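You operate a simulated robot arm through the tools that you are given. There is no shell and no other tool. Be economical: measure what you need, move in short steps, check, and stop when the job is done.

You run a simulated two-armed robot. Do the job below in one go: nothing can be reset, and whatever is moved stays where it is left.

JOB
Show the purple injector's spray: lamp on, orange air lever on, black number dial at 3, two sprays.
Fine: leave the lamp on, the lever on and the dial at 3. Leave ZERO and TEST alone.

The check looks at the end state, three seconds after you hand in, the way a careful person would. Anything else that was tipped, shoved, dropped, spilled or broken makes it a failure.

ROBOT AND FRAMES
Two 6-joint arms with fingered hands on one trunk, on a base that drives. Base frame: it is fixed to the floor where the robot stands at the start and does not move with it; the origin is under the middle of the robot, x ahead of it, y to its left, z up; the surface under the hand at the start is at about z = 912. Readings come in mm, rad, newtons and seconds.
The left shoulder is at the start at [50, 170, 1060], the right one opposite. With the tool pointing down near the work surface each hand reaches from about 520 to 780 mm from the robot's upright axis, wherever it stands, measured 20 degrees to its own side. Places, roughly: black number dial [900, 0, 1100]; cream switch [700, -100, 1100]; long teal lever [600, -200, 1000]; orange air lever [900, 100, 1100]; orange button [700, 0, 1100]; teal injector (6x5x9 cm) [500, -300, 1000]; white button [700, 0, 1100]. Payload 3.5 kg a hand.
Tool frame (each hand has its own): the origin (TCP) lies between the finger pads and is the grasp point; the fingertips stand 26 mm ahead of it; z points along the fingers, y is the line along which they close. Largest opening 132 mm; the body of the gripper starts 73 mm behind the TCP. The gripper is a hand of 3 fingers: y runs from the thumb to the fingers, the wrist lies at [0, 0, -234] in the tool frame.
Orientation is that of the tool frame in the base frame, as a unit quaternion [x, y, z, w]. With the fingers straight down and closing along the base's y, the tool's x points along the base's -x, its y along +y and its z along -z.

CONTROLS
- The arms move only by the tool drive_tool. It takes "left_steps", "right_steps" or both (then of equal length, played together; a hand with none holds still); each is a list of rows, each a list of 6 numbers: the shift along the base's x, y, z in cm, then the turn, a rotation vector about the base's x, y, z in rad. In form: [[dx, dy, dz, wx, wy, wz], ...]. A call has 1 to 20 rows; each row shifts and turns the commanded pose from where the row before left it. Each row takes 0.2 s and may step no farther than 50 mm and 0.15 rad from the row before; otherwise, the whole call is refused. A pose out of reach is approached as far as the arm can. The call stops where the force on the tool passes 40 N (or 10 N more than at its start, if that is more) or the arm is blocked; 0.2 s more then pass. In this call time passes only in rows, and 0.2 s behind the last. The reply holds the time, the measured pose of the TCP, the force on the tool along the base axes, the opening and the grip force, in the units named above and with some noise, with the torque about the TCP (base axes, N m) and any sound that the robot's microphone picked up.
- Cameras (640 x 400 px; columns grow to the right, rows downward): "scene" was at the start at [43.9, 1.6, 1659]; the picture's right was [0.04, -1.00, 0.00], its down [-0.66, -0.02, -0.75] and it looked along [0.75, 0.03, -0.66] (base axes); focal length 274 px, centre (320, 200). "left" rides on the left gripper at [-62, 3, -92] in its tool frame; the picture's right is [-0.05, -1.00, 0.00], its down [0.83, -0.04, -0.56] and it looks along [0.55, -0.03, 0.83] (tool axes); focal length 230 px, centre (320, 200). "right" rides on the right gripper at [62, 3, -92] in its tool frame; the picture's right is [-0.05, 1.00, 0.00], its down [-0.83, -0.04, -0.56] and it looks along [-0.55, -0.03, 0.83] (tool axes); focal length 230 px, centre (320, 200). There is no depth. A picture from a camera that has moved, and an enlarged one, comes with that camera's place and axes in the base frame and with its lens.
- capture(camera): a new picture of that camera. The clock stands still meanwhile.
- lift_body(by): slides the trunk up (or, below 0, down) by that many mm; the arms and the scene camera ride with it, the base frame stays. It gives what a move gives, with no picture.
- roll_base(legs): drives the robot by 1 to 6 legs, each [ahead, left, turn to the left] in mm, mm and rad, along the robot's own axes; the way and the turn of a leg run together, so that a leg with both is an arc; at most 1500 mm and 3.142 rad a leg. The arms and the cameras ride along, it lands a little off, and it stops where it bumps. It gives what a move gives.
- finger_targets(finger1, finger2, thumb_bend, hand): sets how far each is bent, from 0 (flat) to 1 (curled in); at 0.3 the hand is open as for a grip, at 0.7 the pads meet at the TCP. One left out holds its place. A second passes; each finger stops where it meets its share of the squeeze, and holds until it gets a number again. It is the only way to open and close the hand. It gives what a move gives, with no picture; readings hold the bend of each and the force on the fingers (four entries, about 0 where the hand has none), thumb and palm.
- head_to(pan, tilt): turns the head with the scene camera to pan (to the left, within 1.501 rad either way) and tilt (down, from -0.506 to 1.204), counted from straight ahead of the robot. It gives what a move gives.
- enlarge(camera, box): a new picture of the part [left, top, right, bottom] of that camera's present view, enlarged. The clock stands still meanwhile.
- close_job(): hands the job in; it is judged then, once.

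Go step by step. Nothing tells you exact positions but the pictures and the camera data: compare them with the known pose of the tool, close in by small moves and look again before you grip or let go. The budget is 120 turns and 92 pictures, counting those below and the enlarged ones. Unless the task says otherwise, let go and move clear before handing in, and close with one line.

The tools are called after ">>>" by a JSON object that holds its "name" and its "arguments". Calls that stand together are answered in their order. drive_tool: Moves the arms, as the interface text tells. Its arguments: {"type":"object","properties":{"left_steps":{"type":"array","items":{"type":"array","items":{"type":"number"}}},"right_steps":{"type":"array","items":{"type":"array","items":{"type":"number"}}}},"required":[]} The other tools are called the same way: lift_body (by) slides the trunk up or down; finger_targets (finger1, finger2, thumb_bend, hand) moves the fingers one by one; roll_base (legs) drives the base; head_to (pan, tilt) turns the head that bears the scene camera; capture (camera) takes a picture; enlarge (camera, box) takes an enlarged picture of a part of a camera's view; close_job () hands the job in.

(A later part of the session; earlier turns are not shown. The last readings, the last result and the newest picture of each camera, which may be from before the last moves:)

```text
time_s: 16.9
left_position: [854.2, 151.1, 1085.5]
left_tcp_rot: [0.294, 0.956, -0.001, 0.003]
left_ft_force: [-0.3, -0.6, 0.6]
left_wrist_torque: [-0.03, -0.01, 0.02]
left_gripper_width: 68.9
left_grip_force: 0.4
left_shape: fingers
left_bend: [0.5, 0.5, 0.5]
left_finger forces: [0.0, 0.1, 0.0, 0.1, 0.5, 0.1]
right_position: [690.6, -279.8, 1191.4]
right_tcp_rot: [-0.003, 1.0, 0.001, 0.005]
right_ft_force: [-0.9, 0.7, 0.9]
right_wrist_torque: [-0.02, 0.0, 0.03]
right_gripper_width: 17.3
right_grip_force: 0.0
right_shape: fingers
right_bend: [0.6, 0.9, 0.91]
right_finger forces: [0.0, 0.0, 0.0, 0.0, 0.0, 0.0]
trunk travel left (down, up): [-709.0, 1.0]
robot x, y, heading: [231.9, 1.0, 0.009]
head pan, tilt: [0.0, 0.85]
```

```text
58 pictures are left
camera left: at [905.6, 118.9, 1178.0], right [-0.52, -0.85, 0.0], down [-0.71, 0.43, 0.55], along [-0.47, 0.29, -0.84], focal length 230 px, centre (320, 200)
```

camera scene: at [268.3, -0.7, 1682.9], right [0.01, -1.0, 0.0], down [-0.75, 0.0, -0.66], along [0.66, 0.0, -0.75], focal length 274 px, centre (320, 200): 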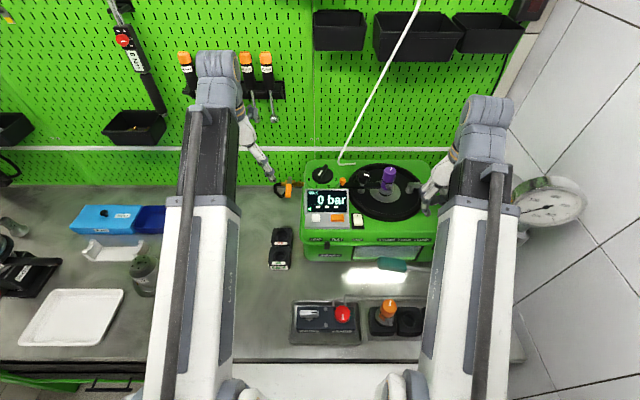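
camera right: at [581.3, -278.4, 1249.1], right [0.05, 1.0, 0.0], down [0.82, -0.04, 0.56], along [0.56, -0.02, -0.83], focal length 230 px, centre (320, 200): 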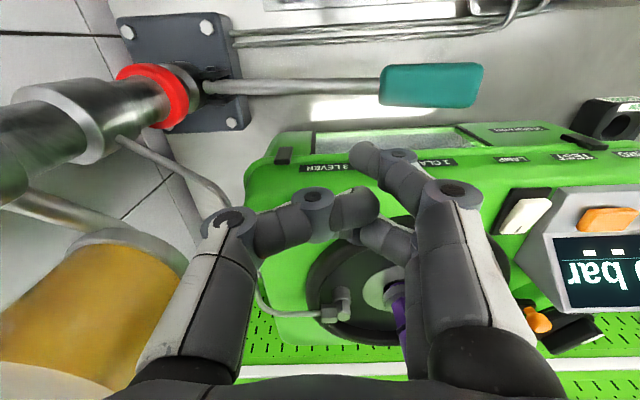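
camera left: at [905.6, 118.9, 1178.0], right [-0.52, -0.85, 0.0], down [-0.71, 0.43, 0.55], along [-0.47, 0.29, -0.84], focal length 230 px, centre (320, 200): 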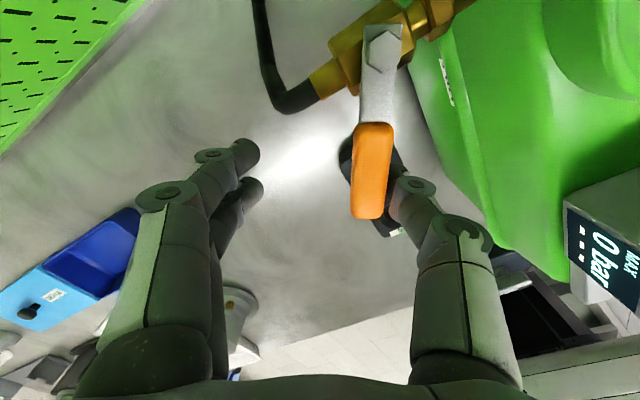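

The lever follows the thumb. I'll continue the sweep to the stop.

>>> {"name": "drive_tool", "arguments": {"left_steps": [[0.83, 0.48, 0, 0, 0, -0.15], [0.89, 0.36, 0, 0, 0, -0.15], [0.94, 0.22, 0, 0, 0, -0.15], [0.96, 0.08, 0, 0, 0, -0.15], [0.96, -0.07, 0, 0, 0, -0.15], [0.94, -0.2, 0, 0, 0, -0.15], [0.7, -0.25, 0, 0, 0, -0.12]]}}

>>> {"name": "capture", "arguments": {"camera": "left"}}

>>> {"name": "enlarge", "arguments": {"camera": "scene", "box": [220, 130, 380, 230]}}

```text
time_s: 18.5
left_position: [915.7, 157.8, 1084.6]
left_tcp_rot: [0.723, 0.691, -0.002, 0.003]
left_ft_force: [-0.7, -0.3, -0.3]
left_wrist_torque: [-0.01, -0.02, -0.02]
left_gripper_width: 68.9
left_grip_force: 0.1
left_shape: fingers
left_bend: [0.5, 0.5, 0.5]
left_finger forces: [0.0, 0.1, 0.0, 0.0, 0.5, 0.1]
right_position: [690.1, -280.3, 1192.3]
right_tcp_rot: [-0.002, 1.0, 0.001, 0.006]
right_ft_force: [0.2, 0.4, 0.1]
right_wrist_torque: [0.01, 0.01, 0.03]
right_gripper_width: 17.7
right_grip_force: 0.0
right_shape: fingers
right_bend: [0.6, 0.9, 0.91]
right_finger forces: [0.1, 0.0, 0.1, 0.0, 0.0, 0.0]
trunk travel left (down, up): [-709.0, 1.0]
robot x, y, heading: [227.1, -0.2, 0.004]
head pan, tilt: [0.0, 0.85]
```

```text
57 pictures are left
camera left: at [916.5, 95.9, 1177.5], right [-1.0, -0.01, 0.0], down [-0.01, 0.84, 0.55], along [0.0, 0.55, -0.84], focal length 230 px, centre (320, 200)
```

left: 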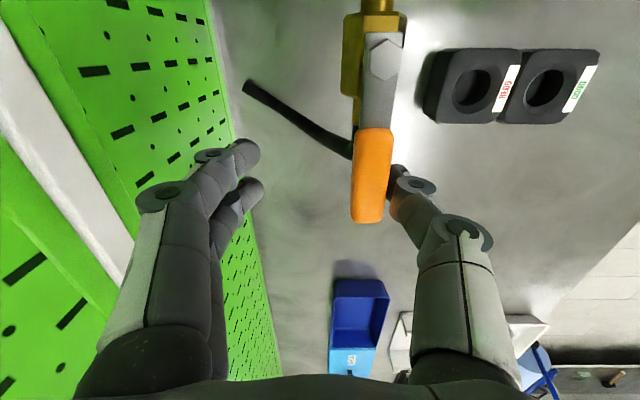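

```text
4.00 times, centred on (300, 180) of scene
camera zoom: at [268.1, -0.8, 1682.9], right [0.01, -1.0, 0.0], down [-0.75, 0.0, -0.66], along [0.66, 0.0, -0.75], focal length 1095 px, centre (400, 280)
```

zoom: 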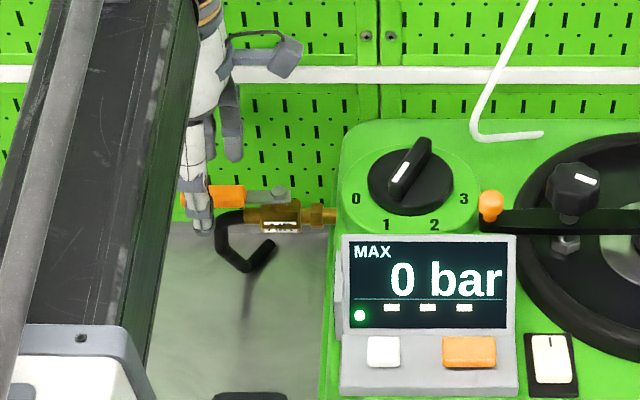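

The lever is now nearly in line with the pipe. I'll nudge it a touch further in small steps to find the end stop.

>>> {"name": "drive_tool", "arguments": {"left_steps": [[0.2, 0, 0, 0, 0, 0], [0.2, 0, 0, 0, 0, 0], [0.2, 0, 0, 0, 0, 0]]}}

>>> {"name": "capture", "arguments": {"camera": "left"}}

```text
time_s: 19.3
left_position: [918.4, 157.2, 1085.3]
left_tcp_rot: [0.722, 0.691, -0.003, 0.002]
left_ft_force: [0.1, -0.2, 0.1]
left_wrist_torque: [0.0, 0.0, 0.02]
left_gripper_width: 69.1
left_grip_force: 0.1
left_shape: fingers
left_bend: [0.5, 0.5, 0.5]
left_finger forces: [0.0, 0.1, 0.0, 0.0, 0.9, 0.0]
right_position: [688.0, -279.9, 1193.3]
right_tcp_rot: [-0.003, 1.0, 0.001, 0.007]
right_ft_force: [-0.3, -0.1, 0.0]
right_wrist_torque: [0.0, 0.02, 0.02]
right_gripper_width: 17.7
right_grip_force: 0.1
right_shape: fingers
right_bend: [0.6, 0.9, 0.91]
right_finger forces: [0.0, 0.0, 0.0, 0.0, 0.1, 0.0]
trunk travel left (down, up): [-709.0, 1.0]
robot x, y, heading: [230.0, -1.3, 0.007]
head pan, tilt: [0.0, 0.85]
```

```text
55 pictures are left
camera left: at [918.8, 96.1, 1178.3], right [-1.0, -0.01, 0.0], down [-0.01, 0.84, 0.55], along [0.0, 0.55, -0.84], focal length 230 px, centre (320, 200)
```

left: 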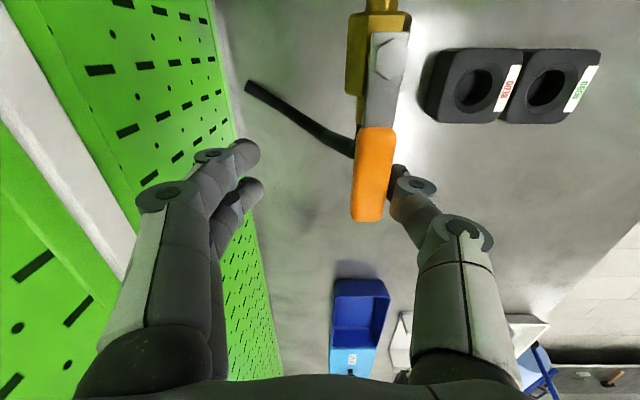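

The lever is now parallel with the pipe, so it is on. I'll raise the left hand, turn it back and bring it over the dial at about (871, -5), with its fingers across the dial bar.

>>> {"name": "drive_tool", "arguments": {"left_steps": [[-0.3, 0, 0.5, 0, 0, 0], [0, 0, 4, 0, 0, 0], [0, 0, 4, 0, 0, 0], [0, 0, 3, 0, 0, 0.15], [0, -2, 0, 0, 0, 0.15], [-1, -2, 0, 0, 0, 0.15], [-1, -3, 0, 0, 0, 0.15], [-1, -3, 0, 0, 0, 0.15], [-1, -3, 0, 0, 0, 0.15], [-0.4, -2, 0, 0, 0, 0.15], [0, -1.2, 0, 0, 0, 0.15]]}}

>>> {"name": "capture", "arguments": {"camera": "left"}}

>>> {"name": "enlarge", "arguments": {"camera": "scene", "box": [250, 130, 390, 218]}}

```text
time_s: 21.7
left_position: [875.5, -3.9, 1199.1]
left_tcp_rot: [0.205, 0.979, 0.0, 0.004]
left_ft_force: [0.5, -0.5, -0.1]
left_wrist_torque: [0.0, 0.01, -0.01]
left_gripper_width: 68.4
left_grip_force: 0.0
left_shape: fingers
left_bend: [0.5, 0.5, 0.5]
left_finger forces: [0.0, 0.1, 0.0, 0.1, 0.1, 0.1]
right_position: [691.2, -280.0, 1192.1]
right_tcp_rot: [-0.004, 1.0, 0.001, 0.005]
right_ft_force: [0.3, 0.8, 0.1]
right_wrist_torque: [0.01, -0.02, 0.01]
right_gripper_width: 17.3
right_grip_force: 0.0
right_shape: fingers
right_bend: [0.6, 0.9, 0.91]
right_finger forces: [0.0, 0.1, 0.0, 0.0, 0.0, 0.1]
trunk travel left (down, up): [-709.0, 1.0]
robot x, y, heading: [230.5, 2.4, 0.01]
head pan, tilt: [0.0, 0.85]
```

```text
54 pictures are left
camera left: at [932.3, -24.9, 1292.1], right [-0.35, -0.94, 0.0], down [-0.78, 0.3, 0.55], along [-0.51, 0.19, -0.84], focal length 230 px, centre (320, 200)
```

left: 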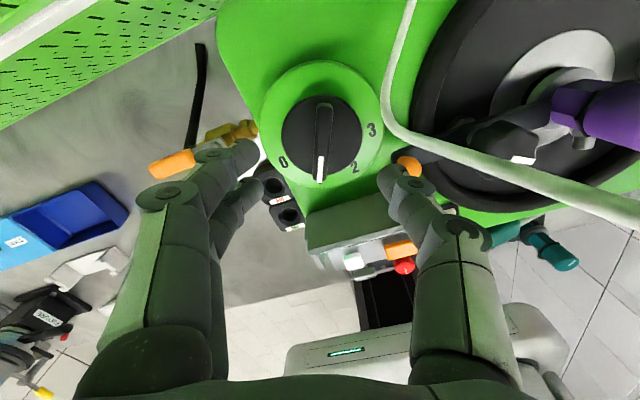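

```text
4.55 times, centred on (320, 174) of scene
camera zoom: at [268.2, -0.9, 1682.9], right [0.01, -1.0, 0.0], down [-0.75, 0.0, -0.66], along [0.66, 0.0, -0.75], focal length 1245 px, centre (320, 318)
```

zoom: 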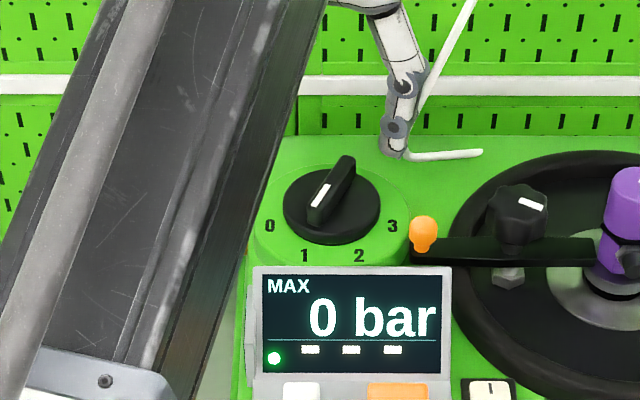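

The white hose from above passes close to the dial on its right, so gripping with the palm centred over the dial could brush it. I'll push the pointer round with the thumb instead, keeping the hand on the dial's left. First I'll move left of the dial with zero yaw and lower.

>>> {"name": "drive_tool", "arguments": {"left_steps": [[0, 3, 0, 0, 0, 0.14], [-1, 2.5, 0, 0, 0, 0.14], [-1, 1.9, 0, 0, 0, 0.13], [0, 0, -2, 0, 0, 0], [0, 0, -2, 0, 0, 0]]}}

>>> {"name": "capture", "arguments": {"camera": "left"}}

>>> {"name": "enlarge", "arguments": {"camera": "scene", "box": [250, 130, 390, 218]}}

```text
time_s: 22.9
left_position: [855.6, 68.6, 1160.3]
left_tcp_rot: [0.002, 1.0, -0.001, 0.004]
left_ft_force: [-0.1, 0.1, -1.2]
left_wrist_torque: [0.02, 0.0, 0.03]
left_gripper_width: 68.3
left_grip_force: 0.0
left_shape: fingers
left_bend: [0.5, 0.5, 0.5]
left_finger forces: [0.0, 0.1, 0.0, 0.0, 0.1, 0.0]
right_position: [690.8, -279.5, 1191.8]
right_tcp_rot: [-0.003, 1.0, 0.001, 0.005]
right_ft_force: [-0.2, -0.5, 0.2]
right_wrist_torque: [-0.03, -0.02, -0.05]
right_gripper_width: 17.4
right_grip_force: 0.1
right_shape: fingers
right_bend: [0.6, 0.9, 0.91]
right_finger forces: [0.0, 0.0, 0.1, 0.2, 0.0, 0.0]
trunk travel left (down, up): [-709.0, 1.0]
robot x, y, heading: [229.5, 1.4, 0.003]
head pan, tilt: [0.0, 0.85]
```

```text
52 pictures are left
camera left: at [916.3, 72.4, 1253.2], right [0.05, -1.0, 0.0], down [-0.83, -0.04, 0.55], along [-0.55, -0.03, -0.84], focal length 230 px, centre (320, 200)
```

left: 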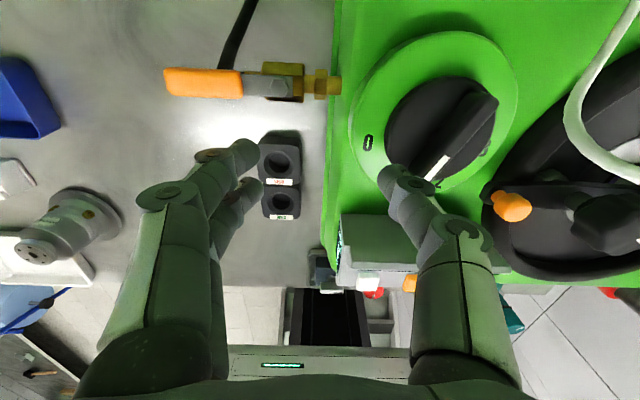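

```text
4.55 times, centred on (320, 174) of scene
camera zoom: at [268.1, -0.7, 1682.9], right [0.01, -1.0, 0.0], down [-0.75, 0.0, -0.66], along [0.66, 0.0, -0.75], focal length 1245 px, centre (320, 318)
```

zoom: 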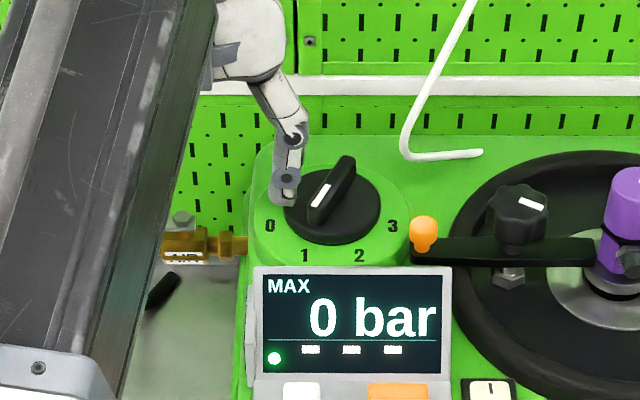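

The thumb is left of the pointer's front end with a clear gap. I'll lower it 13 mm, then push the pointer around through roughly the first half.

>>> {"name": "drive_tool", "arguments": {"left_steps": [[0, 0, -0.7, 0, 0, 0], [0, 0, -0.6, 0, 0, 0], [-0.1, -0.7, 0, 0, 0, 0], [0, -0.7, 0, 0, 0, 0], [-0.4, -0.74, 0, 0, 0, 0], [-0.16, -0.83, 0, 0, 0, 0]]}}

>>> {"name": "capture", "arguments": {"camera": "left"}}

>>> {"name": "enlarge", "arguments": {"camera": "scene", "box": [280, 150, 360, 200]}}

```text
time_s: 24.3
left_position: [848.3, 38.9, 1146.9]
left_tcp_rot: [0.002, 1.0, 0.0, 0.004]
left_ft_force: [-1.1, 1.3, -0.6]
left_wrist_torque: [0.01, 0.02, 0.01]
left_gripper_width: 65.5
left_grip_force: 1.1
left_shape: fingers
left_bend: [0.5, 0.5, 0.51]
left_finger forces: [0.0, 0.0, 0.0, 0.1, 2.0, 0.0]
right_position: [689.9, -278.3, 1191.6]
right_tcp_rot: [-0.004, 1.0, 0.0, 0.005]
right_ft_force: [1.1, 0.2, -0.5]
right_wrist_torque: [0.01, 0.01, 0.03]
right_gripper_width: 17.5
right_grip_force: 0.1
right_shape: fingers
right_bend: [0.6, 0.9, 0.91]
right_finger forces: [0.0, 0.0, 0.1, 0.0, 0.0, 0.1]
trunk travel left (down, up): [-709.0, 1.0]
robot x, y, heading: [227.9, -3.3, 0.006]
head pan, tilt: [0.0, 0.85]
```

```text
50 pictures are left
camera left: at [909.3, 41.2, 1239.9], right [0.05, -1.0, 0.0], down [-0.83, -0.04, 0.55], along [-0.55, -0.03, -0.84], focal length 230 px, centre (320, 200)
```

left: 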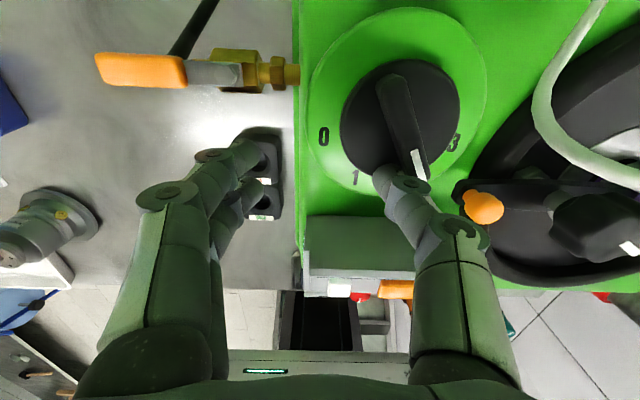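

```text
8.00 times, centred on (320, 175) of scene
camera zoom: at [268.0, -0.4, 1682.9], right [0.01, -1.0, 0.0], down [-0.75, 0.0, -0.66], along [0.66, 0.0, -0.75], focal length 2191 px, centre (320, 400)
```

zoom: 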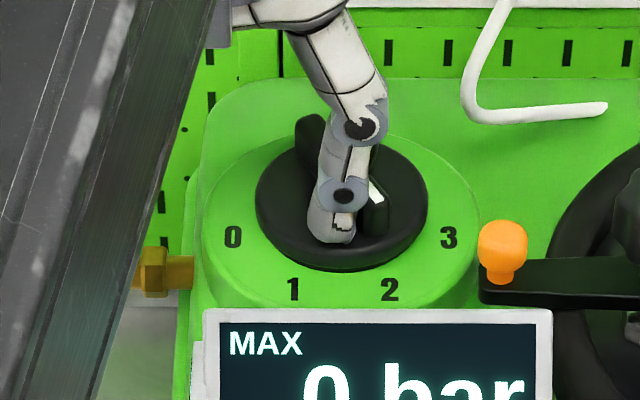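

The pointer is turning and is now at about 2. I'll continue along the arc toward 3.

>>> {"name": "drive_tool", "arguments": {"left_steps": [[0.15, -0.8, 0, 0, 0, 0], [0.25, -0.6, 0, 0, 0, 0], [0.3, -0.4, 0, 0, 0, 0]]}}

>>> {"name": "capture", "arguments": {"camera": "left"}}

>>> {"name": "enlarge", "arguments": {"camera": "scene", "box": [280, 150, 360, 200]}}

```text
time_s: 25.1
left_position: [856.2, 21.1, 1148.0]
left_tcp_rot: [0.003, 1.0, -0.001, 0.003]
left_ft_force: [-0.7, 0.5, -0.1]
left_wrist_torque: [-0.03, 0.02, -0.03]
left_gripper_width: 67.8
left_grip_force: 0.8
left_shape: fingers
left_bend: [0.5, 0.5, 0.5]
left_finger forces: [0.1, 0.1, 0.0, 0.0, 0.4, 0.0]
right_position: [691.7, -279.1, 1190.6]
right_tcp_rot: [-0.003, 1.0, 0.001, 0.005]
right_ft_force: [-0.2, -0.7, -0.3]
right_wrist_torque: [-0.05, -0.01, 0.0]
right_gripper_width: 17.8
right_grip_force: 0.1
right_shape: fingers
right_bend: [0.6, 0.9, 0.91]
right_finger forces: [0.0, 0.0, 0.1, 0.0, 0.0, 0.0]
trunk travel left (down, up): [-709.0, 1.0]
robot x, y, heading: [227.7, 2.8, 0.006]
head pan, tilt: [0.0, 0.85]
```

```text
48 pictures are left
camera left: at [915.7, 23.7, 1241.3], right [0.05, -1.0, 0.0], down [-0.83, -0.04, 0.55], along [-0.55, -0.03, -0.84], focal length 230 px, centre (320, 200)
```

left: 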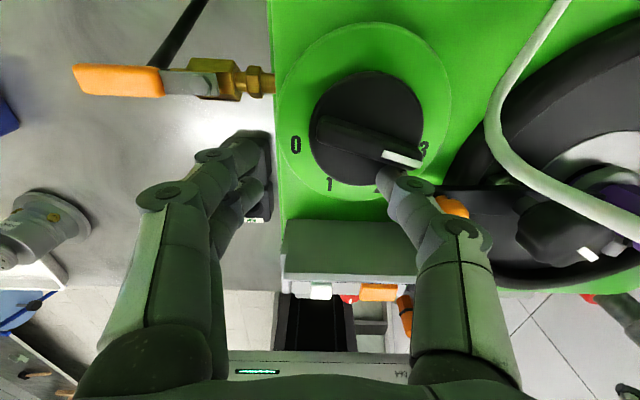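

```text
8.00 times, centred on (320, 175) of scene
camera zoom: at [268.0, -0.7, 1682.9], right [0.01, -1.0, 0.0], down [-0.75, 0.0, -0.66], along [0.66, 0.0, -0.75], focal length 2191 px, centre (320, 400)
```

zoom: 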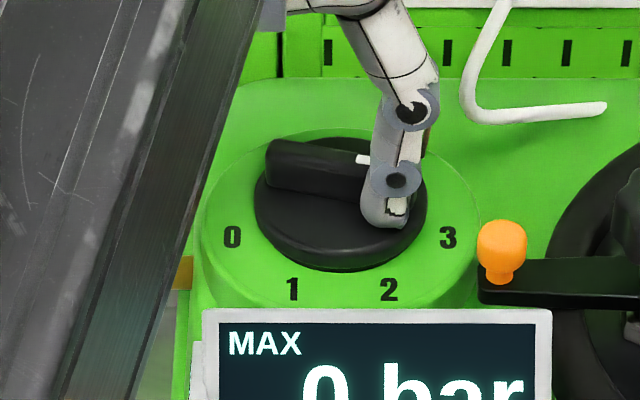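

The pointer angle computes to about 76° right, which matches 3. I'll back the thumb off, rise and check the dial and lever clear of the hand.

>>> {"name": "drive_tool", "arguments": {"left_steps": [[-0.6, 0.3, 0, 0, 0, 0], [0, 0, 3, 0, 0, 0], [0, 2, 3, 0, 0, 0], [-2, 4, 2, 0, 0, 0], [-2, 4, 0, 0, 0, 0], [-2, 4, 0, 0, 0, 0], [-2, 3, 0, 0, 0, 0]]}}

>>> {"name": "enlarge", "arguments": {"camera": "scene", "box": [254, 140, 414, 240]}}

>>> {"name": "capture", "arguments": {"camera": "right"}}

```text
time_s: 26.7
left_position: [767.8, 196.6, 1226.9]
left_tcp_rot: [0.002, 1.0, 0.0, 0.007]
left_ft_force: [-0.4, 0.6, 0.3]
left_wrist_torque: [-0.01, -0.01, -0.05]
left_gripper_width: 67.5
left_grip_force: 0.1
left_shape: fingers
left_bend: [0.5, 0.5, 0.5]
left_finger forces: [0.0, 0.0, 0.0, 0.0, 0.0, 0.0]
left hand out of reach, approached as far as the arm can: row 7
right_position: [689.6, -279.5, 1191.5]
right_tcp_rot: [-0.002, 1.0, 0.001, 0.005]
right_ft_force: [0.4, 0.3, 0.5]
right_wrist_torque: [-0.01, -0.02, 0.0]
right_gripper_width: 17.6
right_grip_force: 0.0
right_shape: fingers
right_bend: [0.6, 0.9, 0.91]
right_finger forces: [0.0, 0.1, 0.1, 0.0, 0.1, 0.1]
trunk travel left (down, up): [-709.0, 1.0]
robot x, y, heading: [226.9, 0.7, 0.011]
head pan, tilt: [0.0, 0.85]
```

```text
4.00 times, centred on (334, 190) of scene
camera zoom: at [268.0, -0.4, 1682.9], right [0.0, -1.0, 0.0], down [-0.75, 0.0, -0.66], along [0.66, 0.0, -0.75], focal length 1095 px, centre (264, 240)
```

zoom: 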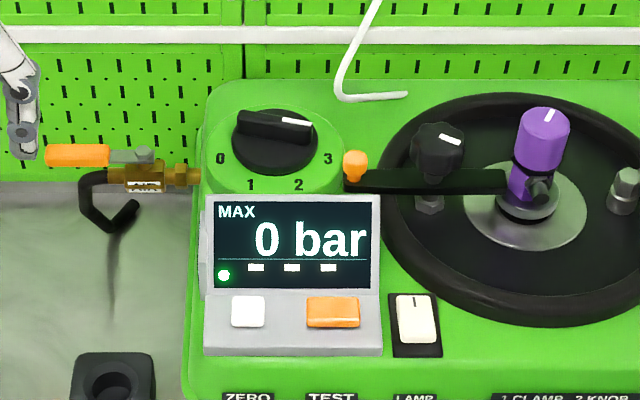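

```text
45 pictures are left
camera right: at [626.9, -276.7, 1283.1], right [0.05, 1.0, 0.0], down [0.82, -0.04, 0.56], along [0.56, -0.02, -0.83], focal length 230 px, centre (320, 200)
```

right: 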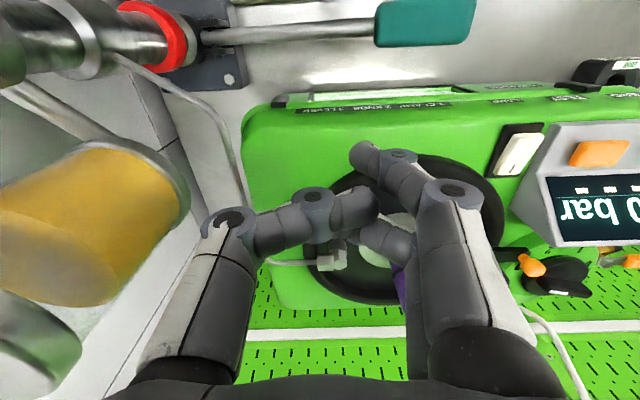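

Dial at 3, air lever along the pipe and lamp on all look right. Before pumping I'll inspect the clamp end at the injector more closely.

>>> {"name": "enlarge", "arguments": {"camera": "scene", "box": [366, 164, 406, 189]}}

>>> {"name": "enlarge", "arguments": {"camera": "scene", "box": [330, 220, 490, 320]}}

```text
16.00 times, centred on (386, 176) of scene
camera zoom: at [268.0, -0.4, 1682.9], right [0.0, -1.0, 0.0], down [-0.75, 0.0, -0.66], along [0.66, 0.0, -0.75], focal length 4382 px, centre (-736, 576)
```

zoom: 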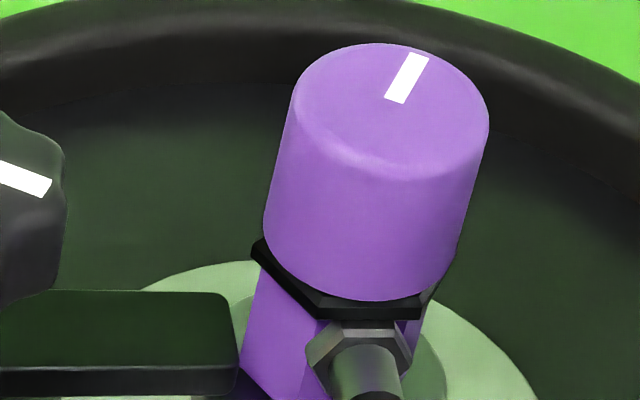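

```text
4.00 times, centred on (410, 270) of scene
camera zoom: at [268.0, -0.4, 1682.9], right [0.0, -1.0, 0.0], down [-0.75, 0.0, -0.66], along [0.66, 0.0, -0.75], focal length 1095 px, centre (-40, -80)
```

zoom: 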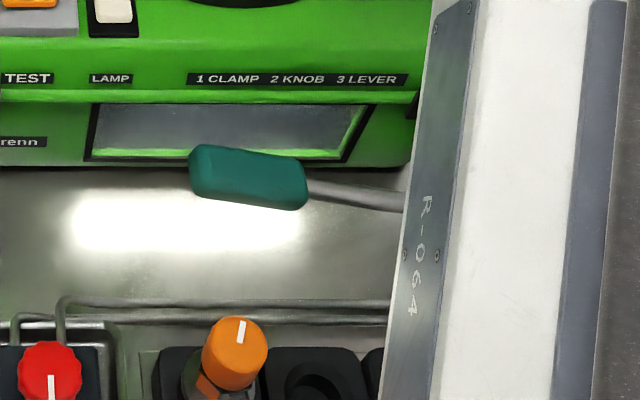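

The clamp-to-injector contact is ambiguous from above. I'll turn the left hand so its camera looks across toward the injector from the left side.

>>> {"name": "drive_tool", "arguments": {"left_steps": [[0, -1, -0.5, 0, 0, 0.15], [0, -1, -0.5, 0, 0, 0.15], [0, -1, -0.5, 0, 0, 0.15], [0, -1, -0.5, 0, 0, 0.15], [0, -1, -0.5, 0, 0, 0.15], [0.5, -1, -0.5, 0, 0, 0.15], [0.5, -1, 0, 0, 0, 0.15], [0.5, -1, 0, 0, 0, 0.15], [0.5, -1, 0, 0, 0, 0.15], [0.5, -1, 0, 0, 0, 0.15]]}}

>>> {"name": "capture", "arguments": {"camera": "left"}}

```text
time_s: 28.9
left_position: [791.6, 117.8, 1194.9]
left_tcp_rot: [-0.621, 0.784, 0.003, 0.004]
left_ft_force: [0.1, -1.0, -0.1]
left_wrist_torque: [0.01, -0.02, 0.0]
left_gripper_width: 67.9
left_grip_force: 0.1
left_shape: fingers
left_bend: [0.5, 0.5, 0.5]
left_finger forces: [0.0, 0.1, 0.0, 0.0, 0.0, 0.1]
left hand out of reach, approached as far as the arm can: row 9, 10
right_position: [689.6, -281.3, 1191.0]
right_tcp_rot: [-0.002, 1.0, 0.001, 0.006]
right_ft_force: [0.3, -0.3, 0.0]
right_wrist_torque: [-0.01, 0.0, 0.02]
right_gripper_width: 17.3
right_grip_force: 0.0
right_shape: fingers
right_bend: [0.6, 0.9, 0.91]
right_finger forces: [0.0, 0.0, 0.0, 0.0, 0.0, 0.0]
trunk travel left (down, up): [-709.0, 1.0]
robot x, y, heading: [229.8, -4.6, 0.001]
head pan, tilt: [0.0, 0.85]
```

```text
42 pictures are left
camera left: at [803.1, 177.3, 1288.2], right [0.98, -0.18, 0.0], down [-0.15, -0.82, 0.55], along [-0.1, -0.54, -0.84], focal length 230 px, centre (320, 200)
```

left: 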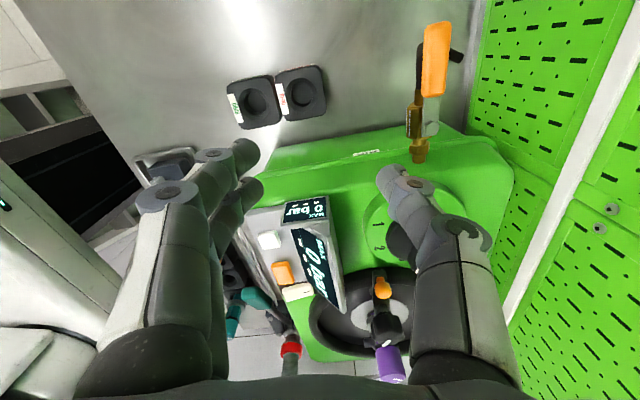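

>>> {"name": "enlarge", "arguments": {"camera": "left", "box": [330, 265, 442, 385]}}

```text
3.33 times, centred on (386, 325) of left
camera zoom: at [803.1, 177.3, 1288.2], right [0.98, -0.18, 0.0], down [-0.15, -0.82, 0.55], along [-0.1, -0.54, -0.84], focal length 767 px, centre (100, -217)
```

zoom: 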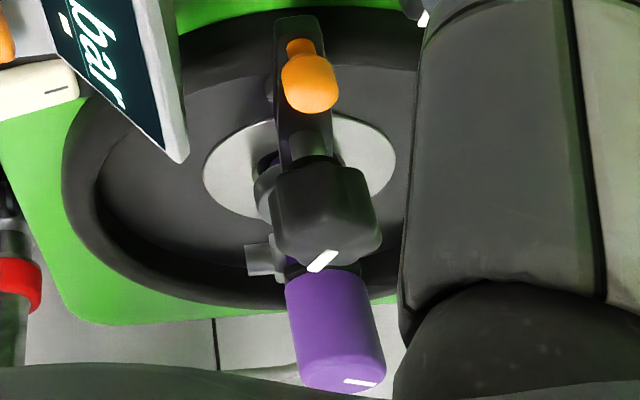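

The bar lines up squarely with the injector under its clamp knob, so I'll leave the clamp as it is. The teal lever handle is at about (617, -190, 1040), too close to the trunk here, so I'll drive back 170 mm.

>>> {"name": "roll_base", "arguments": {"legs": [[-170, 0, 0]]}}

>>> {"name": "finger_targets", "arguments": {"hand": "right", "finger1": 0.7, "finger2": 0.7, "thumb_bend": 0.7}}

>>> {"name": "capture", "arguments": {"camera": "right"}}

>>> {"name": "capture", "arguments": {"camera": "scene"}}

```text
time_s: 30.4
left_position: [625.6, 115.6, 1195.4]
left_tcp_rot: [-0.618, 0.786, 0.002, 0.004]
left_ft_force: [-0.2, 0.4, -0.5]
left_wrist_torque: [0.0, -0.03, 0.0]
left_gripper_width: 67.7
left_grip_force: 0.0
left_shape: fingers
left_bend: [0.5, 0.5, 0.5]
left_finger forces: [0.0, 0.0, 0.1, 0.0, 0.1, 0.0]
right_position: [520.9, -280.7, 1192.1]
right_tcp_rot: [-0.001, 1.0, 0.001, 0.005]
right_ft_force: [-0.1, 0.5, 0.3]
right_wrist_torque: [0.03, -0.01, -0.02]
right_gripper_width: 17.4
right_grip_force: 0.1
right_shape: fingers
right_bend: [0.6, 0.9, 0.91]
right_finger forces: [0.0, 0.1, 0.0, 0.0, 0.1, 0.1]
trunk travel left (down, up): [-709.0, 1.0]
robot x, y, heading: [65.9, 1.6, -0.0]
head pan, tilt: [0.0, 0.85]
```

```text
time_s: 31.4
left_position: [626.1, 114.5, 1194.9]
left_tcp_rot: [-0.618, 0.786, 0.003, 0.003]
left_ft_force: [-0.4, 0.2, 0.3]
left_wrist_torque: [-0.02, 0.02, 0.01]
left_gripper_width: 67.7
left_grip_force: 0.1
left_shape: fingers
left_bend: [0.5, 0.5, 0.5]
left_finger forces: [0.0, 0.1, 0.0, 0.1, 0.1, 0.0]
right_position: [521.1, -282.3, 1190.5]
right_tcp_rot: [-0.001, 1.0, 0.002, 0.005]
right_ft_force: [0.7, -0.4, -0.2]
right_wrist_torque: [0.02, -0.01, 0.0]
right_gripper_width: 1.0
right_grip_force: 0.1
right_shape: fingers
right_bend: [0.69, 0.72, 0.79]
right_finger forces: [0.0, 0.1, 0.0, 0.0, 0.0, 0.1]
trunk travel left (down, up): [-709.0, 1.0]
robot x, y, heading: [59.3, 0.1, -0.003]
head pan, tilt: [0.0, 0.85]
```

```text
40 pictures are left
camera right: at [458.9, -279.1, 1283.0], right [0.05, 1.0, 0.0], down [0.82, -0.04, 0.56], along [0.56, -0.03, -0.83], focal length 230 px, centre (320, 200)
```

right: 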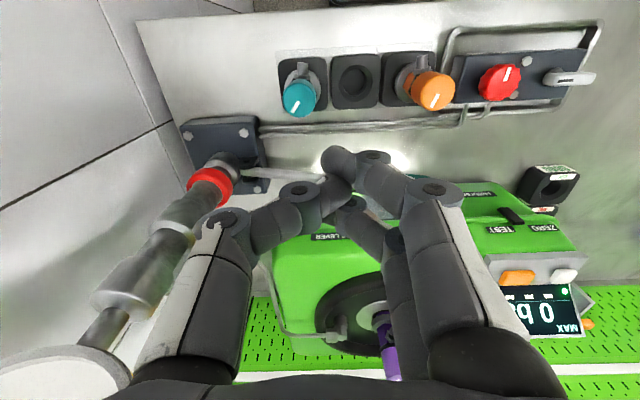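

```text
39 pictures are left
camera scene: at [101.2, -1.4, 1682.9], right [0.0, -1.0, 0.0], down [-0.75, 0.0, -0.66], along [0.66, 0.0, -0.75], focal length 274 px, centre (320, 200)
```

scene: 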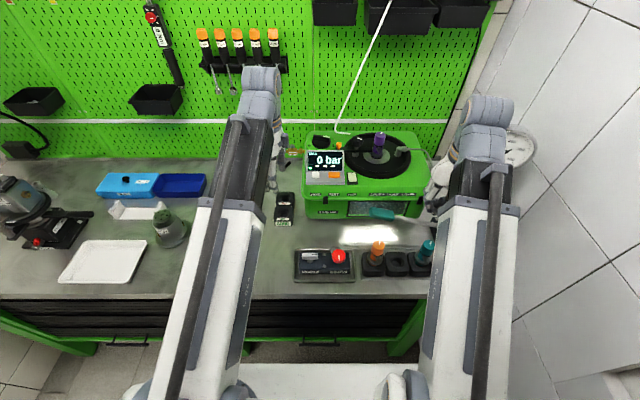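

The handle is still at about (617, -188, 1040). I'll bring the closed right fingertips above it and check.

>>> {"name": "drive_tool", "arguments": {"right_steps": [[2.4, 2.3, 0, 0, 0, 0], [2.4, 2.3, 0, 0, 0, 0], [2.4, 2.3, -1, 0, 0, 0], [2.4, 2.3, -2.5, 0, 0, 0], [0, 0, -3.5, 0, 0, 0]]}}

>>> {"name": "capture", "arguments": {"camera": "right"}}

>>> {"name": "enlarge", "arguments": {"camera": "scene", "box": [300, 130, 500, 255]}}

```text
time_s: 32.6
left_position: [626.3, 114.5, 1196.3]
left_tcp_rot: [-0.618, 0.786, 0.002, 0.004]
left_ft_force: [0.7, 0.1, 0.0]
left_wrist_torque: [-0.02, 0.04, 0.02]
left_gripper_width: 67.9
left_grip_force: 0.0
left_shape: fingers
left_bend: [0.5, 0.5, 0.5]
left_finger forces: [0.0, 0.0, 0.1, 0.0, 0.0, 0.1]
right_position: [621.2, -186.5, 1120.1]
right_tcp_rot: [-0.001, 1.0, 0.001, 0.006]
right_ft_force: [0.9, 0.1, -0.3]
right_wrist_torque: [0.03, 0.01, -0.01]
right_gripper_width: 0.7
right_grip_force: 0.0
right_shape: fingers
right_bend: [0.69, 0.72, 0.79]
right_finger forces: [0.0, 0.1, 0.0, 0.1, 0.1, 0.0]
trunk travel left (down, up): [-709.0, 1.0]
robot x, y, heading: [60.6, 3.6, -0.001]
head pan, tilt: [0.0, 0.85]
```

```text
38 pictures are left
camera right: at [558.3, -184.4, 1211.7], right [0.05, 1.0, 0.0], down [0.82, -0.04, 0.56], along [0.56, -0.03, -0.83], focal length 230 px, centre (320, 200)
```

right: 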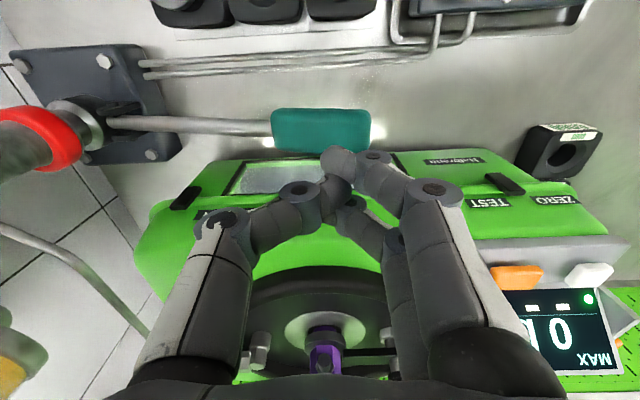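

```text
3.20 times, centred on (400, 192) of scene
camera zoom: at [101.1, -1.5, 1682.9], right [0.0, -1.0, 0.0], down [-0.75, 0.0, -0.66], along [0.66, 0.0, -0.75], focal length 876 px, centre (64, 224)
```

zoom: 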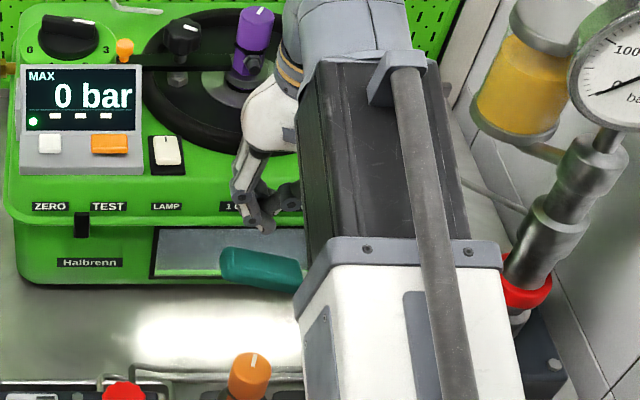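

The handle centre is at (610, -186, 1046). I'll line up over it and press down in small steps, watching force and gauge.

>>> {"name": "drive_tool", "arguments": {"right_steps": [[-1.1, 0, 0, 0, 0, 0], [0, 0, -2, 0, 0, 0], [0, 0, -1, 0, 0, 0], [0, 0, -1, 0, 0, 0], [0, 0, -1, 0, 0, 0], [0, 0, -1, 0, 0, 0]]}}

>>> {"name": "capture", "arguments": {"camera": "right"}}

>>> {"name": "enlarge", "arguments": {"camera": "scene", "box": [300, 110, 540, 260]}}

```text
time_s: 34.0
left_position: [625.8, 115.8, 1195.8]
left_tcp_rot: [-0.618, 0.786, 0.003, 0.003]
left_ft_force: [0.6, 0.1, 0.1]
left_wrist_torque: [-0.01, -0.02, -0.02]
left_gripper_width: 67.6
left_grip_force: 0.0
left_shape: fingers
left_bend: [0.5, 0.5, 0.5]
left_finger forces: [0.1, 0.0, 0.1, 0.0, 0.0, 0.1]
right_position: [605.8, -187.8, 1061.5]
right_tcp_rot: [0.0, 1.0, 0.002, 0.005]
right_ft_force: [-1.0, 0.6, 1.5]
right_wrist_torque: [-0.01, 0.02, 0.02]
right_gripper_width: 0.6
right_grip_force: 0.1
right_shape: fingers
right_bend: [0.69, 0.72, 0.78]
right_finger forces: [0.0, 0.0, 0.1, 0.0, 0.0, 0.1]
trunk travel left (down, up): [-709.0, 1.0]
robot x, y, heading: [63.4, -1.9, -0.002]
head pan, tilt: [0.0, 0.85]
```

```text
36 pictures are left
camera right: at [542.2, -185.4, 1152.9], right [0.05, 1.0, 0.0], down [0.82, -0.04, 0.56], along [0.56, -0.03, -0.83], focal length 230 px, centre (320, 200)
```

right: 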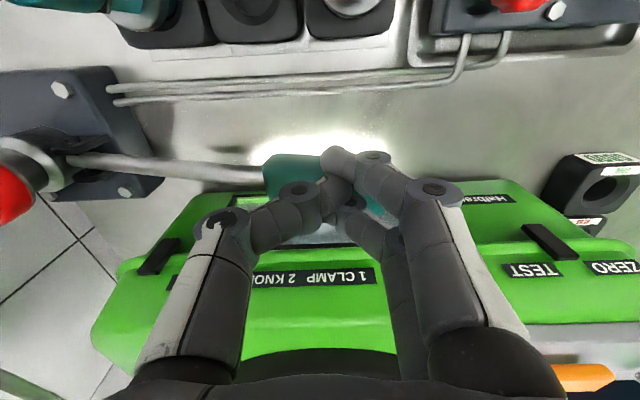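

```text
2.67 times, centred on (420, 185) of scene
camera zoom: at [101.1, -1.4, 1682.9], right [0.0, -1.0, 0.0], down [-0.75, 0.0, -0.66], along [0.66, 0.0, -0.75], focal length 730 px, centre (53, 240)
```

zoom: 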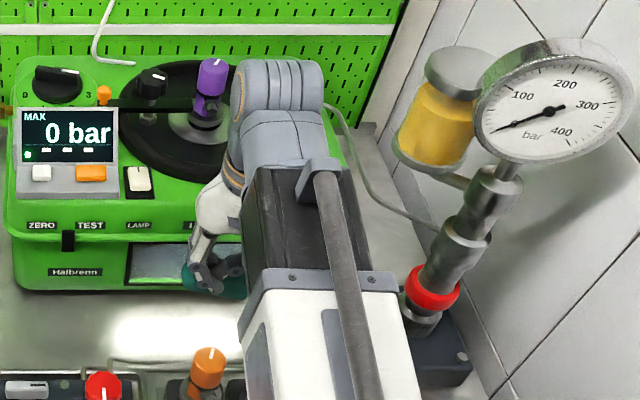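

The handle is moving down under light force. I'll continue the downstroke.

>>> {"name": "drive_tool", "arguments": {"right_steps": [[0.2, 0, -1, 0, 0, 0], [0, -0.1, -1, 0, 0, 0], [0, -0.2, -1, 0, 0, 0], [0, -0.3, -1, 0, 0, 0]]}}

>>> {"name": "capture", "arguments": {"camera": "right"}}

>>> {"name": "enlarge", "arguments": {"camera": "scene", "box": [300, 110, 540, 260]}}

```text
time_s: 35.0
left_position: [624.7, 115.3, 1195.1]
left_tcp_rot: [-0.618, 0.786, 0.002, 0.002]
left_ft_force: [1.1, -0.1, 0.6]
left_wrist_torque: [0.04, -0.01, -0.03]
left_gripper_width: 68.0
left_grip_force: 0.0
left_shape: fingers
left_bend: [0.5, 0.5, 0.5]
left_finger forces: [0.1, 0.0, 0.0, 0.1, 0.0, 0.0]
right_position: [606.8, -194.2, 1024.3]
right_tcp_rot: [-0.001, 1.0, 0.001, 0.006]
right_ft_force: [-7.3, 4.5, 2.0]
right_wrist_torque: [0.14, 0.22, 0.09]
right_gripper_width: 3.5
right_grip_force: 4.2
right_shape: fingers
right_bend: [0.66, 0.72, 0.78]
right_finger forces: [8.4, 0.1, 0.0, 0.1, 0.1, 0.0]
trunk travel left (down, up): [-709.0, 1.0]
robot x, y, heading: [66.0, -0.1, 0.006]
head pan, tilt: [0.0, 0.85]
```

```text
34 pictures are left
camera right: at [543.9, -192.3, 1114.0], right [0.05, 1.0, 0.0], down [0.82, -0.04, 0.56], along [0.56, -0.03, -0.83], focal length 230 px, centre (320, 200)
```

right: 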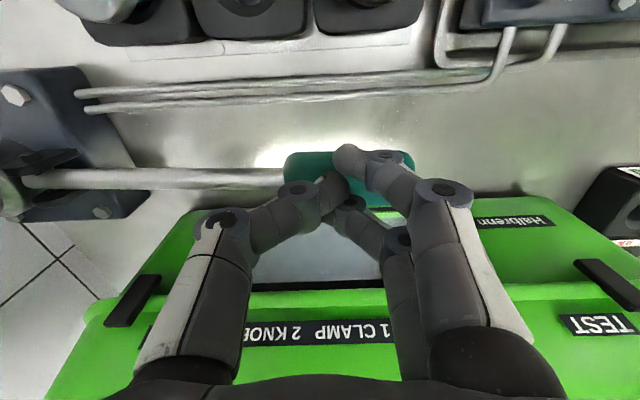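

```text
2.67 times, centred on (420, 185) of scene
camera zoom: at [99.9, -0.7, 1682.9], right [0.0, -1.0, 0.0], down [-0.75, 0.0, -0.66], along [0.66, 0.0, -0.75], focal length 730 px, centre (53, 240)
```

zoom: 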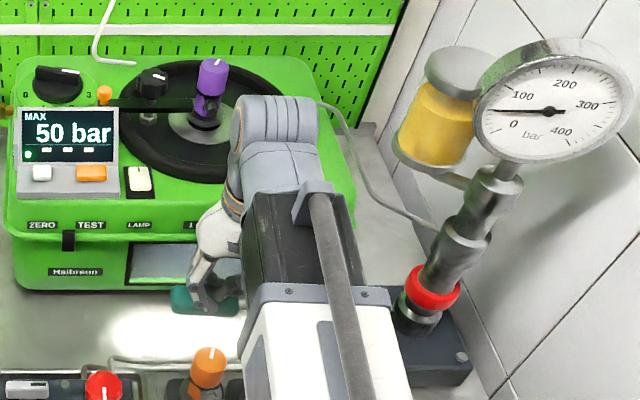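

Pressure has risen to 50 bar and the handle is down 50 mm, to z about 995. I'll centre slightly and keep pushing.

>>> {"name": "drive_tool", "arguments": {"right_steps": [[0.4, 0, -0.6, 0, 0, 0], [0, 0, -1, 0, 0, 0], [0, -0.1, -1, 0, 0, 0], [0, -0.2, -1, 0, 0, 0]]}}

>>> {"name": "capture", "arguments": {"camera": "right"}}

>>> {"name": "enlarge", "arguments": {"camera": "scene", "box": [300, 110, 540, 260]}}

```text
time_s: 35.8
left_position: [622.9, 116.4, 1196.3]
left_tcp_rot: [-0.618, 0.786, 0.001, 0.002]
left_ft_force: [0.9, -0.1, 0.3]
left_wrist_torque: [-0.01, 0.01, -0.02]
left_gripper_width: 67.8
left_grip_force: 0.0
left_shape: fingers
left_bend: [0.5, 0.5, 0.5]
left_finger forces: [0.0, 0.1, 0.0, 0.0, 0.0, 0.0]
right_position: [605.7, -192.9, 999.0]
right_tcp_rot: [-0.003, 1.0, 0.003, 0.004]
right_ft_force: [-19.5, 8.1, 21.3]
right_wrist_torque: [0.47, 0.56, 0.16]
right_gripper_width: 0.6
right_grip_force: 13.8
right_shape: fingers
right_bend: [0.72, 0.72, 0.78]
right_finger forces: [28.5, 0.1, 0.0, 0.1, 0.0, 0.0]
trunk travel left (down, up): [-709.0, 1.0]
robot x, y, heading: [64.8, 4.4, -0.002]
head pan, tilt: [0.0, 0.85]
stopped in row 4 (right hand): the force on the tool passed its limit at 45 N (the readings are from after the stop); the commanded pose is now the measured one
```

```text
32 pictures are left
camera right: at [544.1, -190.9, 1091.0], right [0.05, 1.0, 0.01], down [0.83, -0.04, 0.56], along [0.56, -0.02, -0.83], focal length 230 px, centre (320, 200)
```

right: 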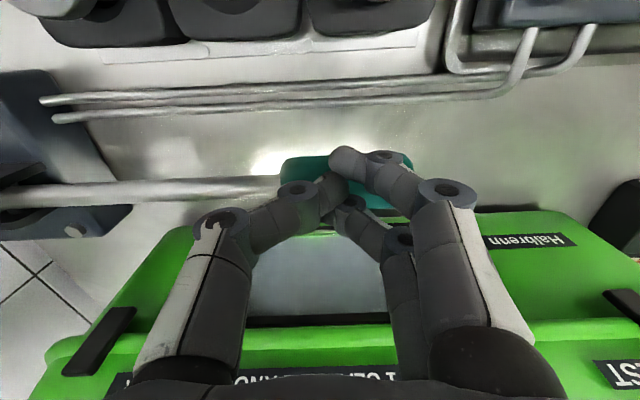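

```text
2.67 times, centred on (420, 185) of scene
camera zoom: at [97.4, 0.2, 1683.3], right [0.0, -1.0, 0.0], down [-0.75, 0.0, -0.66], along [0.66, 0.0, -0.75], focal length 730 px, centre (53, 240)
```

zoom: 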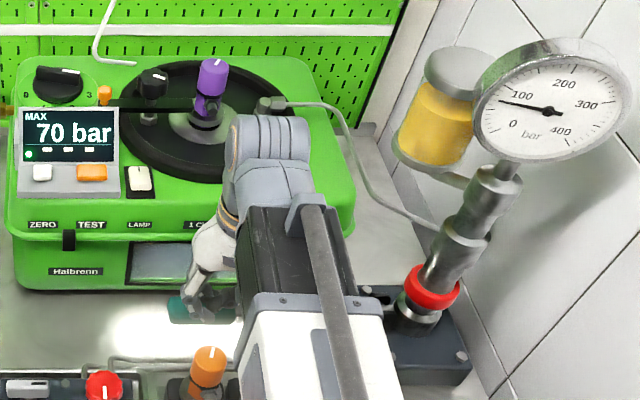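

Pressure is at 70 bar, and the finger is riding on the front slope of the handle. I'll lift and see whether the lever springs back and whether the pressure holds.

>>> {"name": "drive_tool", "arguments": {"right_steps": [[0, 0, 2, 0, 0, 0], [0, 0, 3, 0, 0, 0], [0.8, 0.3, 4, 0, 0, 0], [0.8, 0.3, 2, 0, 0, 0]]}}

>>> {"name": "capture", "arguments": {"camera": "right"}}

>>> {"name": "enlarge", "arguments": {"camera": "scene", "box": [300, 110, 540, 260]}}

```text
time_s: 36.5
left_position: [626.2, 114.9, 1194.9]
left_tcp_rot: [-0.617, 0.787, 0.001, 0.002]
left_ft_force: [0.0, 0.3, 0.3]
left_wrist_torque: [-0.02, 0.02, -0.03]
left_gripper_width: 67.7
left_grip_force: 0.0
left_shape: fingers
left_bend: [0.5, 0.5, 0.5]
left_finger forces: [0.0, 0.0, 0.0, 0.0, 0.0, 0.0]
right_position: [607.5, -198.5, 1058.7]
right_tcp_rot: [0.001, 1.0, 0.001, -0.006]
right_ft_force: [-15.9, -1.6, -0.2]
right_wrist_torque: [-0.05, 0.42, 0.18]
right_gripper_width: 0.0
right_grip_force: 9.9
right_shape: fingers
right_bend: [0.7, 0.72, 0.77]
right_finger forces: [20.7, 0.1, 0.0, 0.0, 0.0, 0.0]
trunk travel left (down, up): [-709.0, 1.0]
robot x, y, heading: [63.1, 3.9, 0.003]
head pan, tilt: [0.0, 0.85]
stopped in row 3 (right hand): the force on the tool passed its limit at 47 N (the readings are from after the stop); the commanded pose is now the measured one
```

```text
30 pictures are left
camera right: at [546.6, -195.0, 1150.6], right [0.05, 1.0, 0.0], down [0.84, -0.04, 0.55], along [0.55, -0.03, -0.84], focal length 230 px, centre (320, 200)
```

right: 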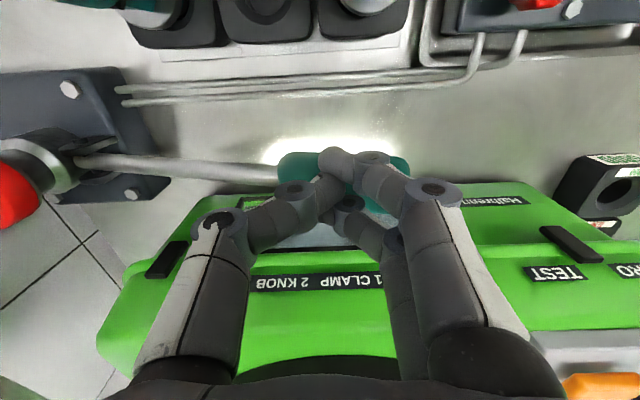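

```text
2.67 times, centred on (420, 185) of scene
camera zoom: at [99.9, -1.4, 1682.8], right [0.0, -1.0, 0.0], down [-0.75, 0.0, -0.66], along [0.66, 0.0, -0.75], focal length 730 px, centre (53, 240)
```

zoom: 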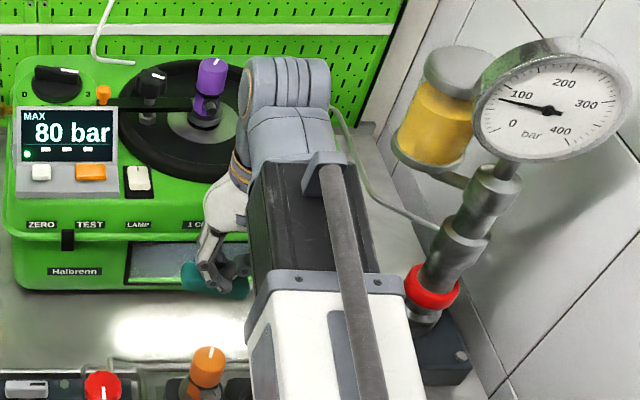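

The finger is snagged on the handle's near face. I'll ease off toward me, rise clear and look again.

>>> {"name": "drive_tool", "arguments": {"right_steps": [[-0.8, 0, 0, 0, 0, 0], [-0.2, 0, 2, 0, 0, 0], [0, 0, 3, 0, 0, 0], [0, 0, 3, 0, 0, 0]]}}

>>> {"name": "capture", "arguments": {"camera": "right"}}

>>> {"name": "enlarge", "arguments": {"camera": "scene", "box": [300, 110, 540, 260]}}

```text
time_s: 37.5
left_position: [626.2, 115.1, 1194.8]
left_tcp_rot: [-0.617, 0.787, 0.002, 0.002]
left_ft_force: [-1.2, -0.1, 0.5]
left_wrist_torque: [-0.01, 0.03, -0.01]
left_gripper_width: 67.7
left_grip_force: 0.0
left_shape: fingers
left_bend: [0.5, 0.5, 0.5]
left_finger forces: [0.0, 0.1, 0.0, 0.0, 0.1, 0.0]
right_position: [600.7, -195.8, 1139.2]
right_tcp_rot: [0.0, 1.0, 0.001, -0.001]
right_ft_force: [-0.1, -0.9, 0.1]
right_wrist_torque: [0.0, 0.02, 0.02]
right_gripper_width: 0.0
right_grip_force: 0.0
right_shape: fingers
right_bend: [0.7, 0.72, 0.77]
right_finger forces: [0.1, 0.0, 0.0, 0.0, 0.1, 0.1]
trunk travel left (down, up): [-709.0, 1.0]
robot x, y, heading: [65.4, 0.3, 0.001]
head pan, tilt: [0.0, 0.85]
```

```text
28 pictures are left
camera right: at [538.3, -193.8, 1230.9], right [0.05, 1.0, 0.0], down [0.83, -0.04, 0.55], along [0.55, -0.03, -0.83], focal length 230 px, centre (320, 200)
```

right: 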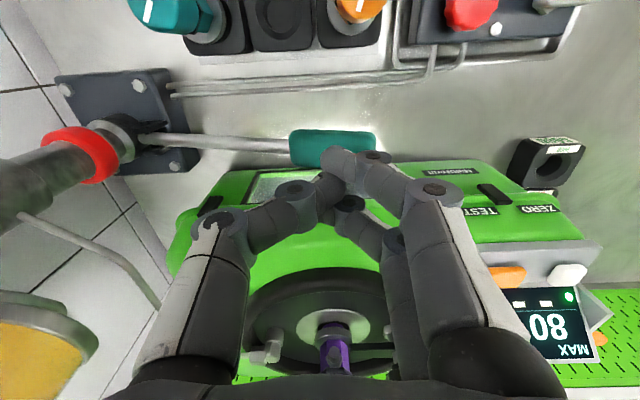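

```text
2.67 times, centred on (420, 185) of scene
camera zoom: at [100.5, -1.4, 1682.9], right [0.0, -1.0, 0.0], down [-0.75, 0.0, -0.66], along [0.66, 0.0, -0.75], focal length 730 px, centre (53, 240)
```

zoom: 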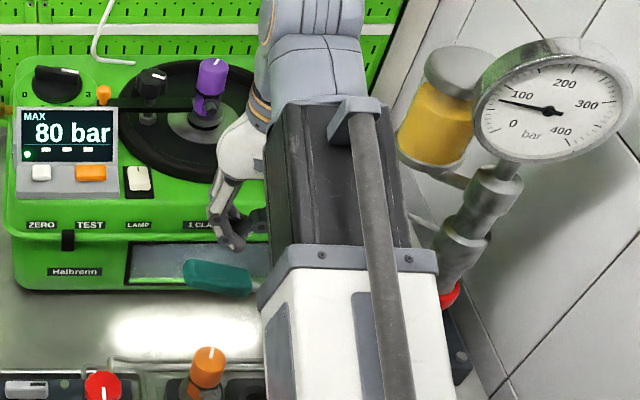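

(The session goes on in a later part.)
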